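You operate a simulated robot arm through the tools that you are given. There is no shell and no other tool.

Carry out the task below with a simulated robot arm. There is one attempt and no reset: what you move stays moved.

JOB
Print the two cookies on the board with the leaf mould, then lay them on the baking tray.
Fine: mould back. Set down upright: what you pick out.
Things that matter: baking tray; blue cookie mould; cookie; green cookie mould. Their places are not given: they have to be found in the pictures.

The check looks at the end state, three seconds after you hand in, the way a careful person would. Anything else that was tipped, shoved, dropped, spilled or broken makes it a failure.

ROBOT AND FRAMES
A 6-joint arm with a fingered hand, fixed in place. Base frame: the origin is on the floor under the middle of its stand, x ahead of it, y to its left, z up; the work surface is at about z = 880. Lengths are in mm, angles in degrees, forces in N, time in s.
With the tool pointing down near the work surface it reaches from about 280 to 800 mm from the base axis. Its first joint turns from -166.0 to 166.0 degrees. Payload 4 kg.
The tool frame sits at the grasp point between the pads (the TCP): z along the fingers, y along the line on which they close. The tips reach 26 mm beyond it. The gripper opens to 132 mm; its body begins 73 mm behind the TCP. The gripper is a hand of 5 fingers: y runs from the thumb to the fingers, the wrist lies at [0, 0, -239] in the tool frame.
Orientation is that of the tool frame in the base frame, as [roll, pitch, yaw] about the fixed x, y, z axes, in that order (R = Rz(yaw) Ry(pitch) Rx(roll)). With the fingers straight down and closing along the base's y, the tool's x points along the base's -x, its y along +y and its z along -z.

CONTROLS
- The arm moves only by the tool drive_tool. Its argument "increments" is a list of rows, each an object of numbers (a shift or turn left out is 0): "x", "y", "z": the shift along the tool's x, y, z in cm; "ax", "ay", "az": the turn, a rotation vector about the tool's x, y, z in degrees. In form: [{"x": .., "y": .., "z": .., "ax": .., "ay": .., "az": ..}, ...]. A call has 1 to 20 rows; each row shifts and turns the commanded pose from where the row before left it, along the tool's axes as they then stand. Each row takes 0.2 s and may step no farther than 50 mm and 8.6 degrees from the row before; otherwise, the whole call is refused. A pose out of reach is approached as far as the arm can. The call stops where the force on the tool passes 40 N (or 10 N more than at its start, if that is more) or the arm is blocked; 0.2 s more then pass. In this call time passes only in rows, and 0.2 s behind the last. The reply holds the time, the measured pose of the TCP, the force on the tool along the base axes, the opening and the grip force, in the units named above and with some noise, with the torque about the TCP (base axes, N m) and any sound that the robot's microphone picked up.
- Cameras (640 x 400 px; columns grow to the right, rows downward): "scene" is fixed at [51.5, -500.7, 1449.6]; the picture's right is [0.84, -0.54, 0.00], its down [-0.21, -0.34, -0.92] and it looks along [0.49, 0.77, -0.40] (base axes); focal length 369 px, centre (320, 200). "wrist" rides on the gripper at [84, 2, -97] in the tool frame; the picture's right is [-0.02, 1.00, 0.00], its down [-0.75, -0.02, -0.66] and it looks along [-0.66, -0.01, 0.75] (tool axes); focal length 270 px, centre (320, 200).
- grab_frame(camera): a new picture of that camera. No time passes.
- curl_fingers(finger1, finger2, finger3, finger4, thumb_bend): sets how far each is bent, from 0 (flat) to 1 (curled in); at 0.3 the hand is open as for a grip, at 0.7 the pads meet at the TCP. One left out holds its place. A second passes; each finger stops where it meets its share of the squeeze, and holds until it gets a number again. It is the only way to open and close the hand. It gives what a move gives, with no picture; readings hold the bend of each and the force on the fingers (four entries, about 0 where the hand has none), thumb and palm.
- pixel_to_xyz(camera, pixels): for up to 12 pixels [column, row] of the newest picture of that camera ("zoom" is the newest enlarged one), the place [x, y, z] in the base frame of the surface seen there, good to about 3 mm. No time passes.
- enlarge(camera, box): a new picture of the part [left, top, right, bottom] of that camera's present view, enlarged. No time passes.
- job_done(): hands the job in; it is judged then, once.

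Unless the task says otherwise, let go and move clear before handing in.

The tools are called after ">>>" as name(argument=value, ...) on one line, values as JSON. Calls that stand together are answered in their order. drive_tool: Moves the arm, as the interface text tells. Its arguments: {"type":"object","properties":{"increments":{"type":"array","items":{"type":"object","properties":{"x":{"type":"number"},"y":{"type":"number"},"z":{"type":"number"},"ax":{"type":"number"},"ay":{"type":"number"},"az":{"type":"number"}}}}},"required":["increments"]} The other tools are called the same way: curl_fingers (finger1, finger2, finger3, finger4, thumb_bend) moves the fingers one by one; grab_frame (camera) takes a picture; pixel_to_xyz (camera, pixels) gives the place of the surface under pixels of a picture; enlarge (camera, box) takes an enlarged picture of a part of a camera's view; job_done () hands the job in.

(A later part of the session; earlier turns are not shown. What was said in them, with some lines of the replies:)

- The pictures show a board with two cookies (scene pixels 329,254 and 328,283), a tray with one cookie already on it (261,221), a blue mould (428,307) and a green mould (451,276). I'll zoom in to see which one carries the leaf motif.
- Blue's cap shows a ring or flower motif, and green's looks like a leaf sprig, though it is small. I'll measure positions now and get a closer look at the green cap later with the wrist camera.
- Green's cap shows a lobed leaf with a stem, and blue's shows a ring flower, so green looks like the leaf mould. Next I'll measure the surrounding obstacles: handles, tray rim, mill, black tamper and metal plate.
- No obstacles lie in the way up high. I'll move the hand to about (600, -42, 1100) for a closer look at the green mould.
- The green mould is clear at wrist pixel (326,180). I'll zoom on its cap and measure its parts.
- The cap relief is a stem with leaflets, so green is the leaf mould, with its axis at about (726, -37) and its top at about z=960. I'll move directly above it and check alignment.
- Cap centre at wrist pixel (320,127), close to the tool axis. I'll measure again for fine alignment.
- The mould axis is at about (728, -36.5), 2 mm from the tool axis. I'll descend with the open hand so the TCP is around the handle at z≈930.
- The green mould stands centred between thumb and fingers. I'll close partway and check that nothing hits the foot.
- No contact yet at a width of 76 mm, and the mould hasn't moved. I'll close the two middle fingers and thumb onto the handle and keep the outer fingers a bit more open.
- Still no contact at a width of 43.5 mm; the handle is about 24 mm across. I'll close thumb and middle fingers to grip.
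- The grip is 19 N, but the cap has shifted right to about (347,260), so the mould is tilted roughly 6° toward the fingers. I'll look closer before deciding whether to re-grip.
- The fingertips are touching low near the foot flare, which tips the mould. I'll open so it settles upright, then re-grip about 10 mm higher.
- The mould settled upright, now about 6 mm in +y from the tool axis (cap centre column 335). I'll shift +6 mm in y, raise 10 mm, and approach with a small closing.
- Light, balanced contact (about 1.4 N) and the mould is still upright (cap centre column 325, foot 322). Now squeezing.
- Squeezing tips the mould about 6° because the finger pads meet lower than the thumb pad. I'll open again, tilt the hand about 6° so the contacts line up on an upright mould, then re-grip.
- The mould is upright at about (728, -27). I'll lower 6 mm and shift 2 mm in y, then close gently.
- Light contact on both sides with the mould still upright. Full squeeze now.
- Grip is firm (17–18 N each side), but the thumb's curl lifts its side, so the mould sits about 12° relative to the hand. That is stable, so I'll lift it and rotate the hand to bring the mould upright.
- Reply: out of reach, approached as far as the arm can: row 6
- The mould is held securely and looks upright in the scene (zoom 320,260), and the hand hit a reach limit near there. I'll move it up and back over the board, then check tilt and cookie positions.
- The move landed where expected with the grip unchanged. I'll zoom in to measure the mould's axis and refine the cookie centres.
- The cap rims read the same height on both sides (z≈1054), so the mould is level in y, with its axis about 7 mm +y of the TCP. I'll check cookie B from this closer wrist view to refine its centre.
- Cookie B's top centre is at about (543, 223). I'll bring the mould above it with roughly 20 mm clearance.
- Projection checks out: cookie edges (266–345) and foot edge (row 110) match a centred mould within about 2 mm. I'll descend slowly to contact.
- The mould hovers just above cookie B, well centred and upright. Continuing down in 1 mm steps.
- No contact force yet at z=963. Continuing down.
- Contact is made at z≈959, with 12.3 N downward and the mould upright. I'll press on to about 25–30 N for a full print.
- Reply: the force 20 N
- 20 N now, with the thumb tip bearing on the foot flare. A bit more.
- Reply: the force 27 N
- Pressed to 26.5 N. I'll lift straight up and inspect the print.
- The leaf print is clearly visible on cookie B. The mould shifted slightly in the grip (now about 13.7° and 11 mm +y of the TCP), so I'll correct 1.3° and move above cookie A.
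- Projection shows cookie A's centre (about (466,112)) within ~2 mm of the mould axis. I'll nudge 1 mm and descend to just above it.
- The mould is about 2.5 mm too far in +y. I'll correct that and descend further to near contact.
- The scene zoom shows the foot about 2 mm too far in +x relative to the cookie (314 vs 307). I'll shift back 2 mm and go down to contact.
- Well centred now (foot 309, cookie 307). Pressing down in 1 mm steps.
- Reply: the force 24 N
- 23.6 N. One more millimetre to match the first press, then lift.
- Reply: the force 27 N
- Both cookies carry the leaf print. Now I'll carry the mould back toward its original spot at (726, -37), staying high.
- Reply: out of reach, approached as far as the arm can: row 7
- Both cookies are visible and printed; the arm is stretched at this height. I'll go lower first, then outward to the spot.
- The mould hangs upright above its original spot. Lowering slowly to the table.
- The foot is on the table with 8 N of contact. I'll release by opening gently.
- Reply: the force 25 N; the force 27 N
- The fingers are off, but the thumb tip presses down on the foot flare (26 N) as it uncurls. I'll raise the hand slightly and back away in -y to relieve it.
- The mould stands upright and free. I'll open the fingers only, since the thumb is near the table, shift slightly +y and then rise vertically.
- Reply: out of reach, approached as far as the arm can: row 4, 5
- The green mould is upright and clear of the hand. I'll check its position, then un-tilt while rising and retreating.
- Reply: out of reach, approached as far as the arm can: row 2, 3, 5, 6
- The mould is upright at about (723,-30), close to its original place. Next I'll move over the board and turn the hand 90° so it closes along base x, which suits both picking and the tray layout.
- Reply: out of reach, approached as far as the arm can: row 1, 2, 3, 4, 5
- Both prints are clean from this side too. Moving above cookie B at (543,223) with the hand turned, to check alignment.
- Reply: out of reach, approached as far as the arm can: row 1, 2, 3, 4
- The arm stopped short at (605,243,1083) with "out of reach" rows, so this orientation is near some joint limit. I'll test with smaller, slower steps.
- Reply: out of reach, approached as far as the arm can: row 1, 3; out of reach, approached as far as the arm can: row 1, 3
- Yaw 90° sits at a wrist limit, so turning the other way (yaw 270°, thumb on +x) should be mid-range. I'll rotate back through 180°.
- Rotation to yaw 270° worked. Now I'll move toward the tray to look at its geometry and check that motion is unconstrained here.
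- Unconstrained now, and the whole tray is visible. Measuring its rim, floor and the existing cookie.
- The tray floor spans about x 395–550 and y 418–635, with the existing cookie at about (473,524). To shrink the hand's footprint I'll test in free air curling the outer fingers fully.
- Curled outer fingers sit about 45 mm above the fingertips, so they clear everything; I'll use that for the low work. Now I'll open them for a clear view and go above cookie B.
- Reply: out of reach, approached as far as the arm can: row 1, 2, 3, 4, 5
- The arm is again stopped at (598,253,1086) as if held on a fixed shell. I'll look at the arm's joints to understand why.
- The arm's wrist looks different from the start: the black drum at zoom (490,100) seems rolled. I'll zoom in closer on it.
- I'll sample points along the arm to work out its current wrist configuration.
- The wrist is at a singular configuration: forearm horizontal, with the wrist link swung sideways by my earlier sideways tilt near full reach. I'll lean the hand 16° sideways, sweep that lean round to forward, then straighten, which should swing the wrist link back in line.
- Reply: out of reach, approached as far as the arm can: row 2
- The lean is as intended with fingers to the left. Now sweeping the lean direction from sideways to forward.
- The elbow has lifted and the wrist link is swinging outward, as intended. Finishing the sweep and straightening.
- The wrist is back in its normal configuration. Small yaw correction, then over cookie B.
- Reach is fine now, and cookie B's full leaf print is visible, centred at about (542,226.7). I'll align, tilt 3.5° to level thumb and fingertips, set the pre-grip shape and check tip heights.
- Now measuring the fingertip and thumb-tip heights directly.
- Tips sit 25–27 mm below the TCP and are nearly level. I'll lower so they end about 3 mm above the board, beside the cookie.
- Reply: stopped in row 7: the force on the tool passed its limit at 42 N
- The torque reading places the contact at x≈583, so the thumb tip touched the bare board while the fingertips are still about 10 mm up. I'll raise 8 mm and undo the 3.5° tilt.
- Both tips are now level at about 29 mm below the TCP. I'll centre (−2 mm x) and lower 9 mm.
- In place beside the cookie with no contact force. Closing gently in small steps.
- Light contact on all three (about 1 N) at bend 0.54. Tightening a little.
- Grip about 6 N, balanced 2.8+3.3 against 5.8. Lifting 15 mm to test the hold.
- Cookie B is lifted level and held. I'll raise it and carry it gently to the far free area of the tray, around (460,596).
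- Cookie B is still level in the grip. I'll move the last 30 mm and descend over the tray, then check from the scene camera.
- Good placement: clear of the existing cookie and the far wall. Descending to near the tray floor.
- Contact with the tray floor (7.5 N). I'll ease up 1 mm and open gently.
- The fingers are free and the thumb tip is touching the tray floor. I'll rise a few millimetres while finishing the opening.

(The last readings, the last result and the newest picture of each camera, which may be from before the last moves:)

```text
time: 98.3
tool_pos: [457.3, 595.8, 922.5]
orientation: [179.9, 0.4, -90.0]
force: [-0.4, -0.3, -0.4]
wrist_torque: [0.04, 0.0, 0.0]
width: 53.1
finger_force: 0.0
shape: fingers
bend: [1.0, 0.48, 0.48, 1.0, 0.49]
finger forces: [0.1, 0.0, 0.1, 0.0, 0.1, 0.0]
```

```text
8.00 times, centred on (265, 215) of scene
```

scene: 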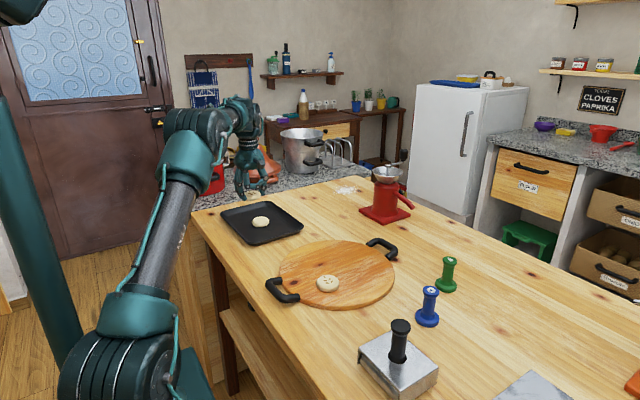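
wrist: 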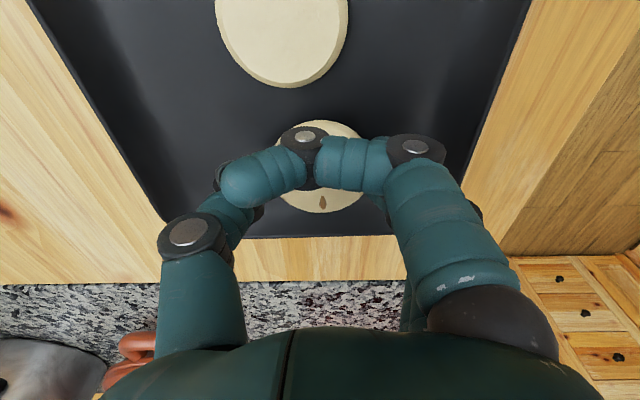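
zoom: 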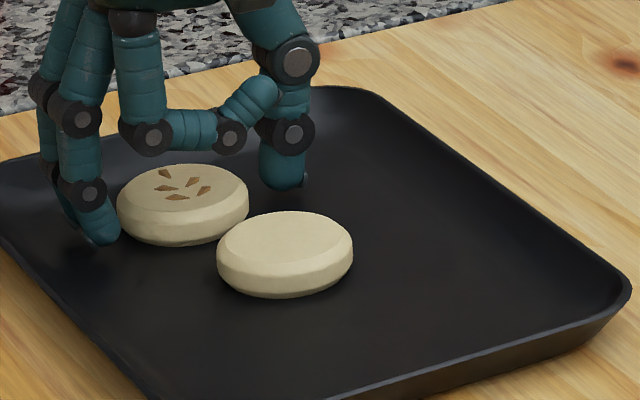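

Cookie B lies flat on the tray, print up, with the hand clear on both sides. Rising straight up, then heading to cookie A.

>>> drive_tool(increments=[{"z": -0.5}, {"z": -1.0}, {"z": -2.0}, {"z": -2.5}, {"z": -2.5}, {}])

>>> curl_fingers(finger1=0.4, finger2=0.4, finger3=0.4, finger4=0.4, thumb_bend=0.4)

>>> grab_frame(camera="wrist")

>>> grab_frame(camera="scene")

```text
time: 99.7
tool_pos: [458.4, 596.2, 1008.5]
orientation: [-179.9, 0.4, -90.0]
force: [-0.6, -0.4, 0.2]
wrist_torque: [-0.02, -0.03, 0.05]
width: 53.0
finger_force: 0.0
shape: fingers
bend: [1.0, 0.48, 0.48, 1.0, 0.49]
finger forces: [0.0, 0.0, 0.0, 0.0, 0.0, 0.0]
```

```text
time: 100.7
tool_pos: [457.5, 595.1, 1008.6]
orientation: [-180.0, 0.4, -90.1]
force: [0.2, -0.6, 0.2]
wrist_torque: [-0.03, 0.01, -0.01]
width: 106.4
finger_force: 0.0
shape: fingers
bend: [0.4, 0.4, 0.4, 0.4, 0.4]
finger forces: [0.0, 0.1, 0.0, 0.1, 0.1, 0.0]
```

```text
taken
```

wrist: 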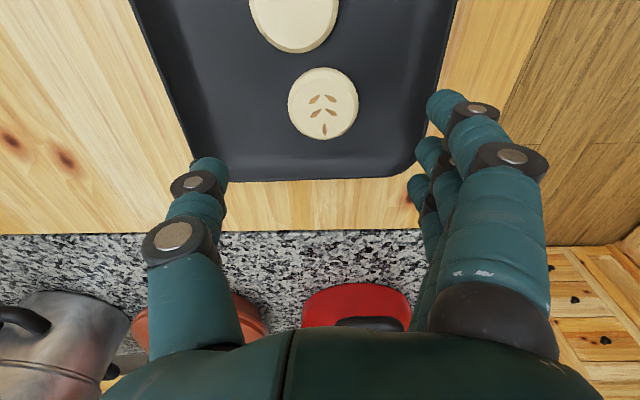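

```text
taken
```

scene: 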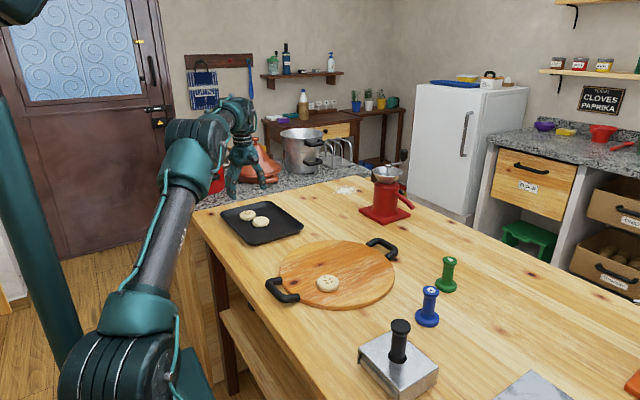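

Cookie B sits neatly on the tray. Now moving over to cookie A on the board.

>>> drive_tool(increments=[{"x": 2.5, "y": -0.06}, {"x": 4.1, "y": -0.06}, {"x": 4.1, "y": -0.06}, {"x": 4.1, "y": -0.06}, {"x": 4.1, "y": -0.06}, {"x": 4.1, "y": -0.06}, {"x": 4.1, "y": -0.06}, {"x": 4.1, "y": -0.06}, {"x": 4.1, "y": -0.06}, {"x": 4.1, "y": -0.06}, {"x": 4.1, "y": -0.06}, {"x": 3.0, "y": -0.06}, {"x": 1.8, "y": 0.0}, {}])

>>> grab_frame(camera="wrist")

>>> enlarge(camera="wrist", box=[240, 40, 400, 160])

>>> grab_frame(camera="scene")

```text
time: 103.7
tool_pos: [466.7, 112.5, 1004.0]
orientation: [179.9, 0.4, -90.0]
force: [0.5, 0.5, -0.1]
wrist_torque: [-0.03, -0.02, 0.01]
width: 106.4
finger_force: 0.0
shape: fingers
bend: [0.4, 0.4, 0.4, 0.4, 0.4]
finger forces: [0.1, 0.1, 0.0, 0.1, 0.0, 0.1]
```

```text
taken
```

wrist: 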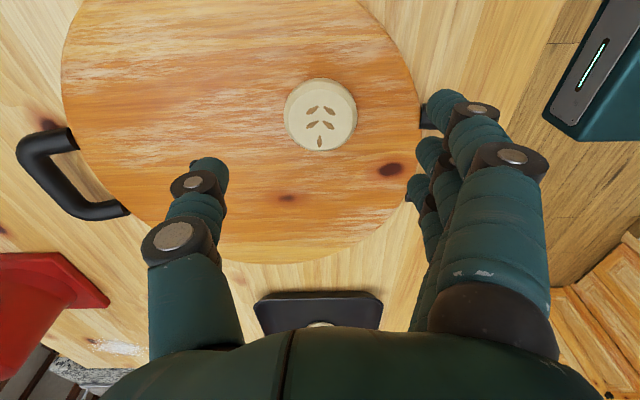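

```text
3.33 times, centred on (320, 100) of wrist
```

zoom: 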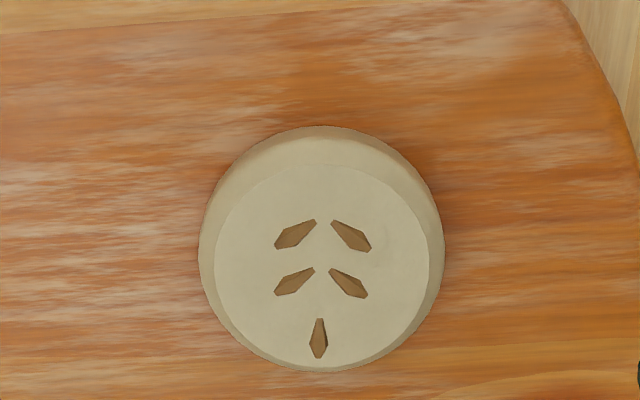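

```text
taken
```

scene: 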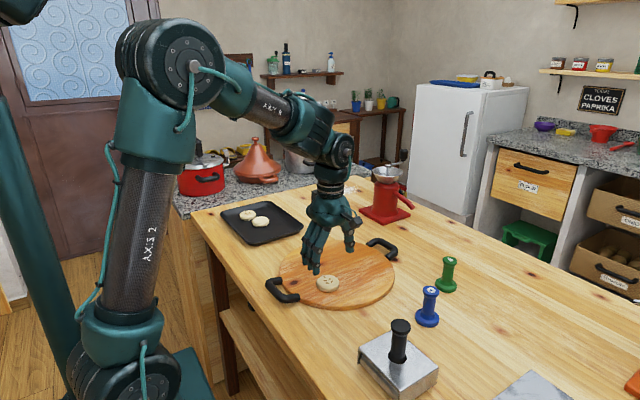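

Cookie A's print is complete and its centre is at about (466,115.5). I'll align, form the pre-grip and descend part way.

>>> curl_fingers(finger1=1.0, finger2=0.5, finger3=0.5, finger4=1.0, thumb_bend=0.5)

>>> drive_tool(increments=[{"x": -0.15}, {"x": -0.15, "z": 1.0}, {"z": 2.0}, {"z": 2.0}, {"z": 0.8}, {}])

>>> enlarge(camera="scene", box=[290, 230, 370, 310])

>>> grab_frame(camera="wrist")

```text
time: 104.7
tool_pos: [465.8, 112.4, 1005.7]
orientation: [180.0, 0.4, -90.0]
force: [-0.9, -0.2, -0.6]
wrist_torque: [-0.04, 0.03, -0.03]
width: 52.7
finger_force: 0.1
shape: fingers
bend: [1.0, 0.5, 0.5, 1.0, 0.5]
finger forces: [0.0, 0.1, 0.1, 0.1, 0.1, 0.0]
```

```text
time: 106.1
tool_pos: [465.9, 116.1, 946.4]
orientation: [179.9, 0.4, -90.0]
force: [-0.1, 0.6, 0.8]
wrist_torque: [-0.03, -0.04, -0.02]
width: 52.6
finger_force: 0.1
shape: fingers
bend: [1.0, 0.5, 0.5, 1.0, 0.5]
finger forces: [0.0, 0.0, 0.1, 0.0, 0.1, 0.0]
```

```text
5.00 times, centred on (330, 270) of scene
```

zoom: 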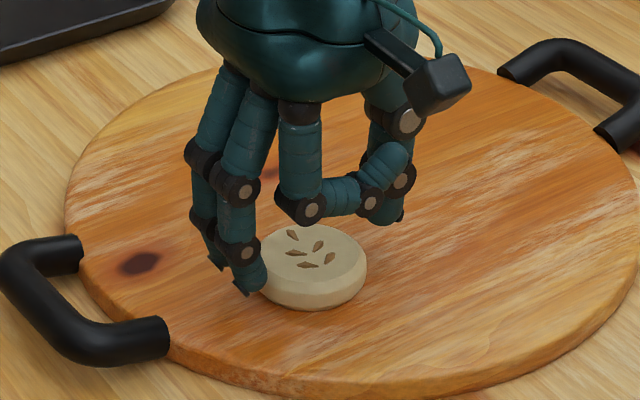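

```text
taken
```

wrist: 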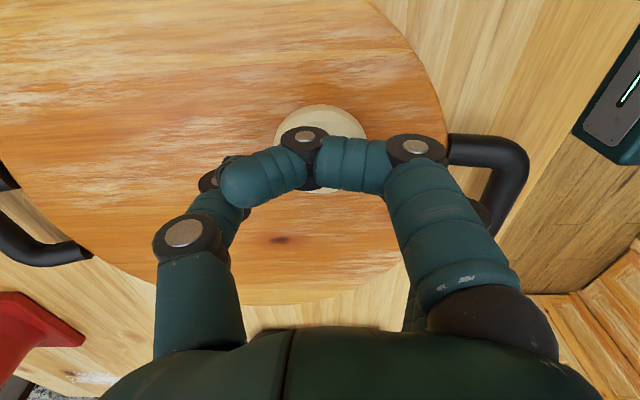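

Aligned, with the handle well clear. Lowering the last 16 mm.

>>> drive_tool(increments=[{"z": 0.4}, {"z": 0.4}, {"z": 0.3}, {"z": 0.2}, {"z": 0.2}, {"z": 0.1}, {}])

>>> enlarge(camera="scene", box=[300, 240, 360, 300])

```text
time: 107.7
tool_pos: [464.8, 116.1, 929.0]
orientation: [-179.9, 0.3, -90.0]
force: [-0.5, 0.1, 0.0]
wrist_torque: [-0.01, 0.02, 0.0]
width: 52.8
finger_force: 0.0
shape: fingers
bend: [1.0, 0.5, 0.5, 1.0, 0.5]
finger forces: [0.1, 0.1, 0.1, 0.0, 0.1, 0.0]
```

```text
6.67 times, centred on (330, 270) of scene
```

zoom: 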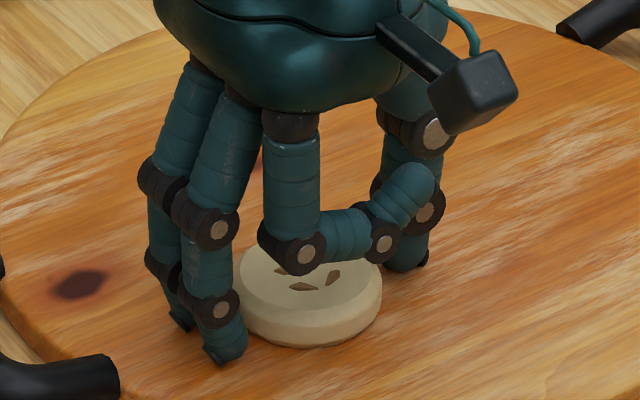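

No contact force. Closing gently as with cookie B.

>>> curl_fingers(finger2=0.55, finger3=0.55, thumb_bend=0.55)

>>> curl_fingers(finger2=0.59, finger3=0.59, thumb_bend=0.59)

>>> enlarge(camera="scene", box=[300, 240, 360, 300])

```text
time: 108.7
tool_pos: [465.4, 117.1, 930.7]
orientation: [179.9, 0.3, -89.9]
force: [-0.2, 0.1, 0.4]
wrist_torque: [-0.01, -0.02, -0.02]
width: 50.5
finger_force: 0.9
shape: fingers
bend: [1.0, 0.54, 0.54, 1.0, 0.54]
finger forces: [0.1, 0.6, 0.4, 0.1, 1.1, 0.1]
```

```text
time: 109.7
tool_pos: [465.3, 117.0, 930.5]
orientation: [179.9, 0.4, -90.0]
force: [0.0, -0.2, 0.4]
wrist_torque: [-0.02, -0.01, 0.01]
width: 50.1
finger_force: 5.6
shape: fingers
bend: [1.0, 0.55, 0.55, 1.0, 0.56]
finger forces: [0.0, 3.0, 2.9, 0.0, 5.9, 0.0]
```

```text
6.67 times, centred on (330, 270) of scene
```

zoom: 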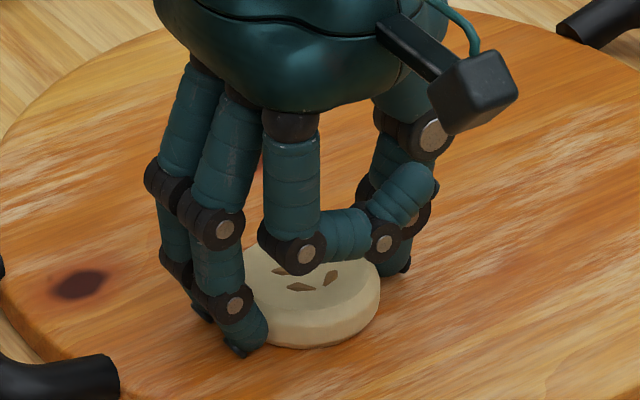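

Balanced grip (3.0+2.9 against 5.9 N). Lifting and checking the hold before carrying.

>>> drive_tool(increments=[{"z": -0.3}, {"z": -0.7}, {"z": -1.5}, {"z": -2.0}, {"z": -2.0}, {"z": -0.5}, {}])

>>> enlarge(camera="scene", box=[300, 210, 360, 280])

```text
time: 111.3
tool_pos: [464.8, 116.0, 1000.9]
orientation: [-179.9, 0.4, -89.9]
force: [0.0, -0.5, -0.3]
wrist_torque: [0.01, -0.05, -0.02]
width: 49.7
finger_force: 6.0
shape: fingers
bend: [1.0, 0.55, 0.55, 1.0, 0.56]
finger forces: [0.0, 3.1, 2.9, 0.0, 5.8, 0.0]
```

```text
5.71 times, centred on (330, 245) of scene
```

zoom: 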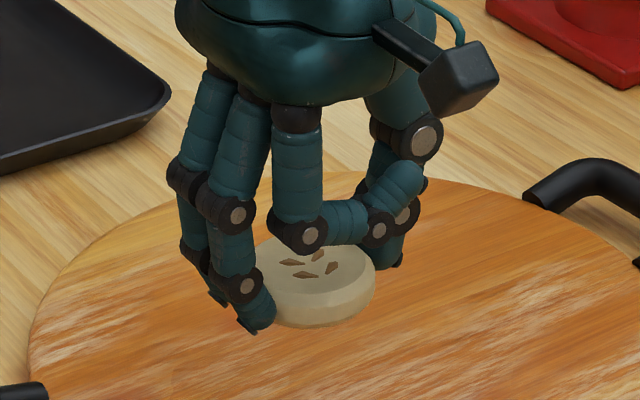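

Cookie A is held level. Carrying it gently to the near free area of the tray, around (480,455).

>>> drive_tool(increments=[{"x": -1.4, "y": -0.06}, {"x": -2.9, "y": -0.125}, {"x": -2.9, "y": -0.125}, {"x": -2.9, "y": -0.125}, {"x": -2.9, "y": -0.125}, {"x": -2.9, "y": -0.125}, {"x": -2.9, "y": -0.125}, {"x": -2.9, "y": -0.125}, {"x": -2.9, "y": -0.125}, {"x": -2.9, "y": -0.125}, {"x": -2.9, "y": -0.125}, {"x": -2.3, "y": -0.125}, {"x": -1.2, "y": -0.06}, {}])

>>> enlarge(camera="scene", box=[200, 150, 320, 250])

>>> grab_frame(camera="wrist")

```text
time: 114.3
tool_pos: [479.7, 455.1, 1001.3]
orientation: [179.9, 0.3, -90.0]
force: [-0.1, 0.7, 0.0]
wrist_torque: [0.0, -0.01, 0.02]
width: 50.0
finger_force: 5.6
shape: fingers
bend: [1.0, 0.55, 0.55, 1.0, 0.56]
finger forces: [0.0, 3.1, 2.8, 0.1, 5.7, 0.1]
```

```text
4.00 times, centred on (260, 200) of scene
```

zoom: 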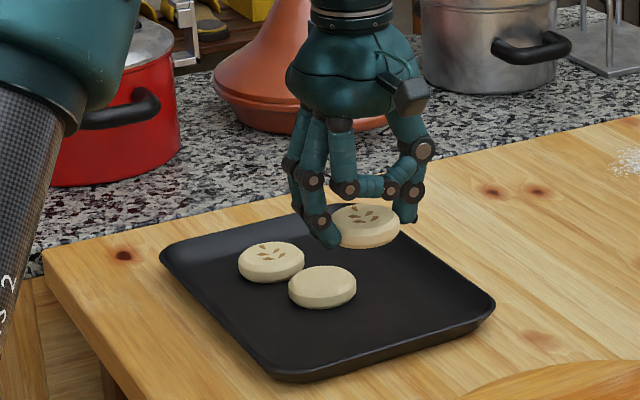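

```text
taken
```

wrist: 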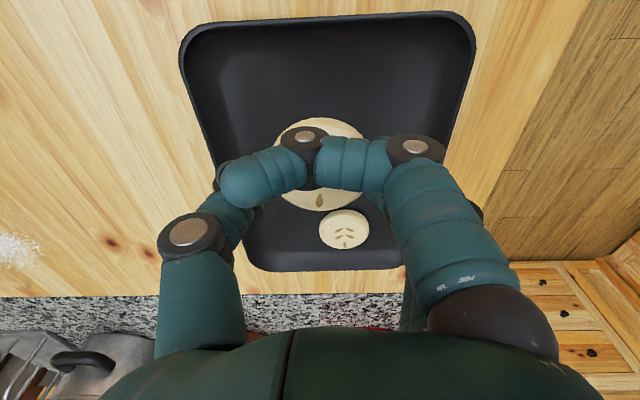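

On position above the near part of the tray. Descending.

>>> drive_tool(increments=[{"z": 1.0}, {"z": 2.0}, {"z": 2.0}, {"z": 1.5}, {}])

>>> enlarge(camera="scene", box=[220, 180, 320, 260])

>>> grab_frame(camera="wrist")

```text
time: 115.5
tool_pos: [479.9, 455.6, 936.9]
orientation: [180.0, 0.4, -90.0]
force: [-0.2, 0.7, -0.4]
wrist_torque: [0.03, 0.03, -0.01]
width: 50.1
finger_force: 5.8
shape: fingers
bend: [1.0, 0.55, 0.55, 1.0, 0.56]
finger forces: [0.0, 3.0, 2.7, 0.0, 5.7, 0.0]
```

```text
5.00 times, centred on (270, 220) of scene
```

zoom: 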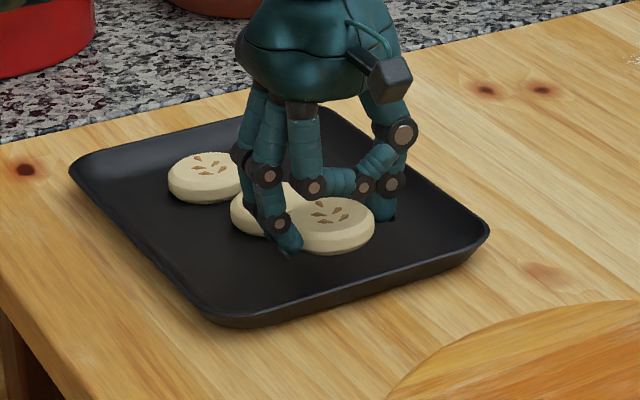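

```text
taken
```

wrist: 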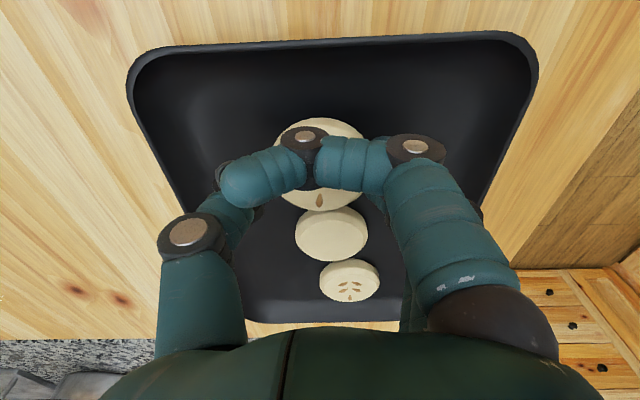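

The held cookie will land about 12 mm from the existing one. I'll shift 3 mm away and descend to near the floor.

>>> drive_tool(increments=[{"x": 0.3}, {"z": 0.4}, {"z": 0.4}, {"z": 0.3}, {"z": 0.2}, {}])

>>> drive_tool(increments=[{"z": 0.1}, {"z": 0.1}, {"z": 0.1}, {}])

>>> enlarge(camera="scene", box=[240, 190, 310, 240])

```text
time: 116.9
tool_pos: [480.2, 452.5, 924.1]
orientation: [179.8, 0.4, -90.1]
force: [0.8, -0.4, 0.0]
wrist_torque: [0.01, 0.0, -0.03]
width: 50.0
finger_force: 5.8
shape: fingers
bend: [1.0, 0.55, 0.55, 1.0, 0.56]
finger forces: [0.0, 3.0, 2.7, 0.1, 5.7, 0.1]
```

```text
time: 117.9
tool_pos: [479.5, 452.7, 921.3]
orientation: [179.9, 0.4, -90.1]
force: [0.1, 0.3, 0.6]
wrist_torque: [0.02, 0.0, 0.03]
width: 50.0
finger_force: 5.6
shape: fingers
bend: [1.0, 0.55, 0.55, 1.0, 0.56]
finger forces: [0.0, 3.0, 2.7, 0.0, 5.6, 0.0]
```

```text
8.00 times, centred on (275, 215) of scene
```

zoom: 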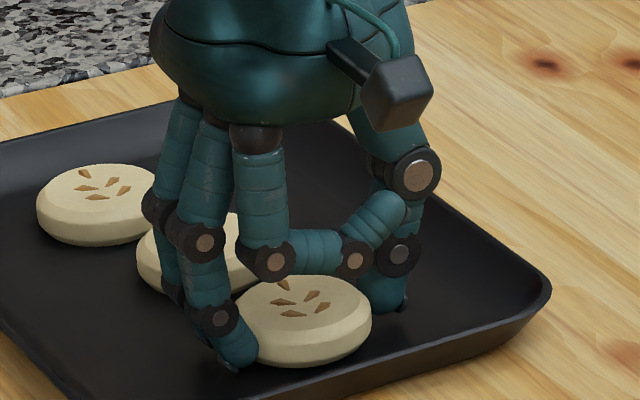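

>>> drive_tool(increments=[{"z": 0.1}, {"z": 0.1}, {}])

>>> drive_tool(increments=[{"z": 0.1}, {}])

```text
time: 118.7
tool_pos: [479.7, 452.5, 918.7]
orientation: [179.9, 0.4, -90.0]
force: [0.9, 0.0, 0.8]
wrist_torque: [0.02, -0.04, -0.03]
width: 49.7
finger_force: 6.0
shape: fingers
bend: [1.0, 0.55, 0.55, 1.0, 0.56]
finger forces: [0.1, 3.0, 2.8, 0.0, 5.8, 0.1]
```

```text
time: 119.3
tool_pos: [480.4, 453.2, 917.3]
orientation: [-179.9, 0.4, -90.0]
force: [-0.2, 0.4, 5.1]
wrist_torque: [-0.01, 0.03, -0.01]
width: 49.8
finger_force: 6.2
shape: fingers
bend: [1.0, 0.55, 0.55, 1.0, 0.57]
finger forces: [0.0, 3.5, 3.1, 0.0, 6.2, 0.0]
```

Contact with the tray floor (5 N). Releasing: fingers first, then rise slightly and open the thumb.

>>> curl_fingers(finger2=0.51, finger3=0.51, thumb_bend=0.54)

>>> drive_tool(increments=[{"z": -0.15}, {"z": -0.2}, {}])

>>> curl_fingers(finger2=0.48, finger3=0.48, thumb_bend=0.49)

>>> enlarge(camera="scene", box=[240, 190, 310, 240])

```text
time: 120.3
tool_pos: [478.9, 452.4, 918.9]
orientation: [-180.0, 0.3, -89.9]
force: [0.0, 1.2, 8.4]
wrist_torque: [0.04, -0.31, 0.01]
width: 50.3
finger_force: 4.1
shape: fingers
bend: [1.0, 0.51, 0.51, 1.0, 0.54]
finger forces: [0.1, 0.2, 0.1, 0.0, 8.0, 0.0]
```

```text
time: 121.1
tool_pos: [480.0, 450.9, 922.5]
orientation: [179.8, 0.2, -90.0]
force: [-0.3, -0.1, 0.6]
wrist_torque: [0.01, -0.01, 0.03]
width: 50.6
finger_force: 0.2
shape: fingers
bend: [1.0, 0.51, 0.51, 1.0, 0.54]
finger forces: [0.1, 0.0, 0.0, 0.1, 0.0, 0.0]
```

```text
time: 122.1
tool_pos: [479.7, 451.7, 922.6]
orientation: [179.9, 0.5, -90.1]
force: [0.0, -0.5, 0.3]
wrist_torque: [-0.03, -0.02, 0.0]
width: 53.0
finger_force: 0.0
shape: fingers
bend: [1.0, 0.48, 0.48, 1.0, 0.49]
finger forces: [0.0, 0.1, 0.1, 0.0, 0.0, 0.0]
```

```text
8.00 times, centred on (275, 215) of scene
```

zoom: 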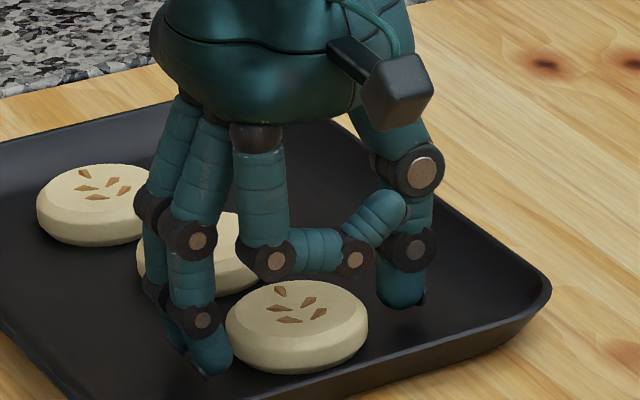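

Cookie A rests flat on the tray, print up, with no forces on the hand. Rising straight up and clear.

>>> drive_tool(increments=[{"z": -0.3}, {"z": -0.7}, {"z": -1.5}, {"z": -2.5}, {"z": -3.0}, {"z": -3.0}, {"z": -3.0}, {}])

>>> curl_fingers(finger1=0.3, finger2=0.3, finger3=0.3, finger4=0.3, thumb_bend=0.3)

>>> grab_frame(camera="scene")

>>> grab_frame(camera="wrist")

>>> enlarge(camera="scene", box=[200, 170, 320, 260])

>>> enlarge(camera="scene", box=[380, 230, 500, 340])

```text
time: 123.9
tool_pos: [479.3, 450.8, 1061.3]
orientation: [179.9, 0.4, -90.0]
force: [-0.2, -0.2, 0.2]
wrist_torque: [0.02, -0.02, -0.03]
width: 52.9
finger_force: 0.1
shape: fingers
bend: [1.0, 0.48, 0.48, 1.0, 0.49]
finger forces: [0.0, 0.0, 0.0, 0.0, 0.1, 0.1]
```

```text
time: 124.9
tool_pos: [480.3, 451.5, 1060.9]
orientation: [179.9, 0.4, -90.0]
force: [1.4, -0.3, 0.4]
wrist_torque: [0.01, 0.02, -0.02]
width: 138.3
finger_force: 0.0
shape: fingers
bend: [0.3, 0.3, 0.3, 0.3, 0.3]
finger forces: [0.1, 0.1, 0.1, 0.0, 0.1, 0.1]
```

```text
taken
```

scene: 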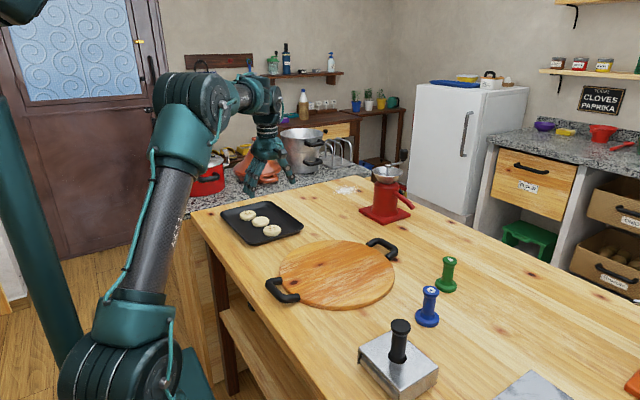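

```text
taken
```

wrist: 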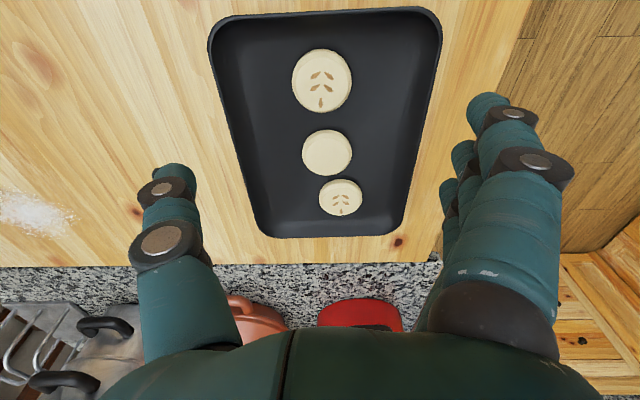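

```text
4.44 times, centred on (260, 215) of scene
```

zoom: 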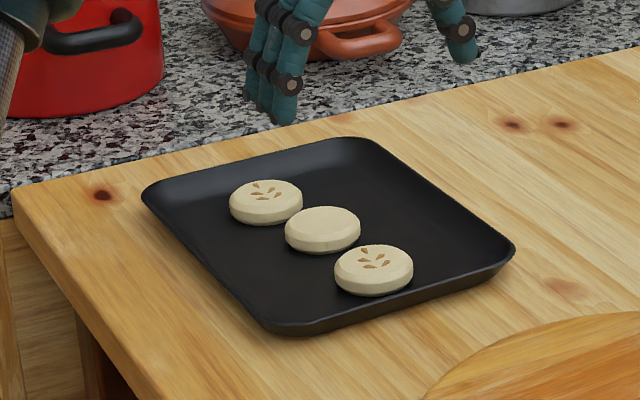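

```text
3.64 times, centred on (440, 285) of scene
```

zoom: 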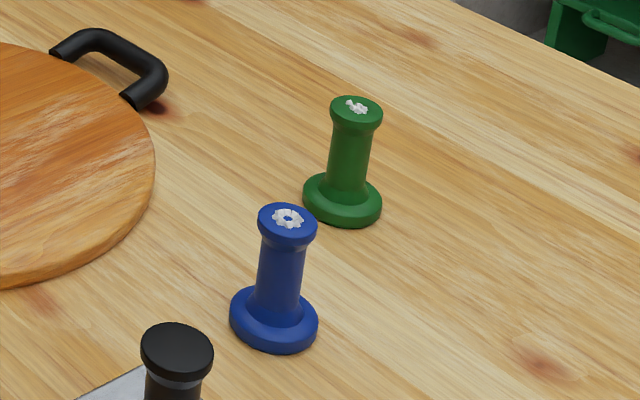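

Both leaf-printed cookies lie flat on the tray beside the untouched third one. The green mould stands upright beside the blue one, and nothing else has visibly moved. I'll raise the hand well clear before handing in.

>>> drive_tool(increments=[{"z": -2.5}, {"z": -3.0}, {"z": -3.0}, {"z": -2.5}, {}, {}])

>>> grab_frame(camera="scene")

```text
time: 126.3
tool_pos: [480.9, 450.7, 1167.3]
orientation: [-180.0, 0.4, -90.0]
force: [0.7, -0.8, -0.6]
wrist_torque: [-0.01, -0.03, 0.02]
width: 138.6
finger_force: 0.0
shape: fingers
bend: [0.3, 0.3, 0.3, 0.3, 0.3]
finger forces: [0.1, 0.0, 0.0, 0.0, 0.0, 0.0]
out of reach, approached as far as the arm can: row 3
```

```text
taken
```

scene: 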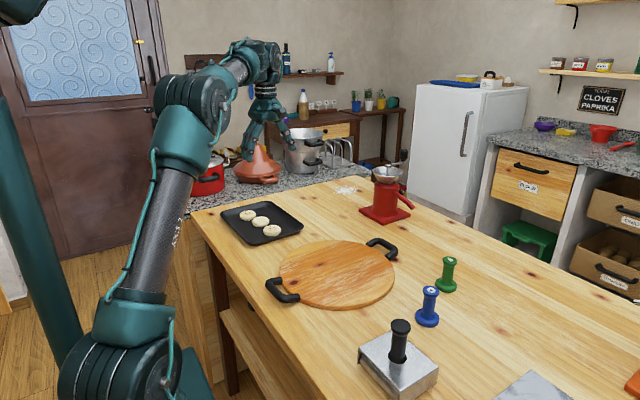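

The last picture shows the two printed cookies on the tray (pixels 248,215 and 272,231), the moulds standing upright (447,274 and 428,307) and the hand clear at z≈1167. Handing in.

>>> job_done()

```text
The job is handed in.
```

The final picture shows both cookies from the board printed with the leaf and lying flat on the baking tray, print side up. I handed the job in, but the check's result hasn't come back.

- **Mould:** The green mould carries the leaf; the blue one has a flower ring. I pressed each cookie to about 27 N, and both prints show all five leaves.
- **Tray:** The printed cookies lie either side of the plain cookie that was already there, which I left untouched.
- **Mould back:** The green mould stands upright, about 1 cm from where it started.
- **Board:** It may have slid about 2 mm while I was pressing, and the thumb pushed on it once at about 42 N. Nothing tipped or fell.

The hand is open and clear above the tray.
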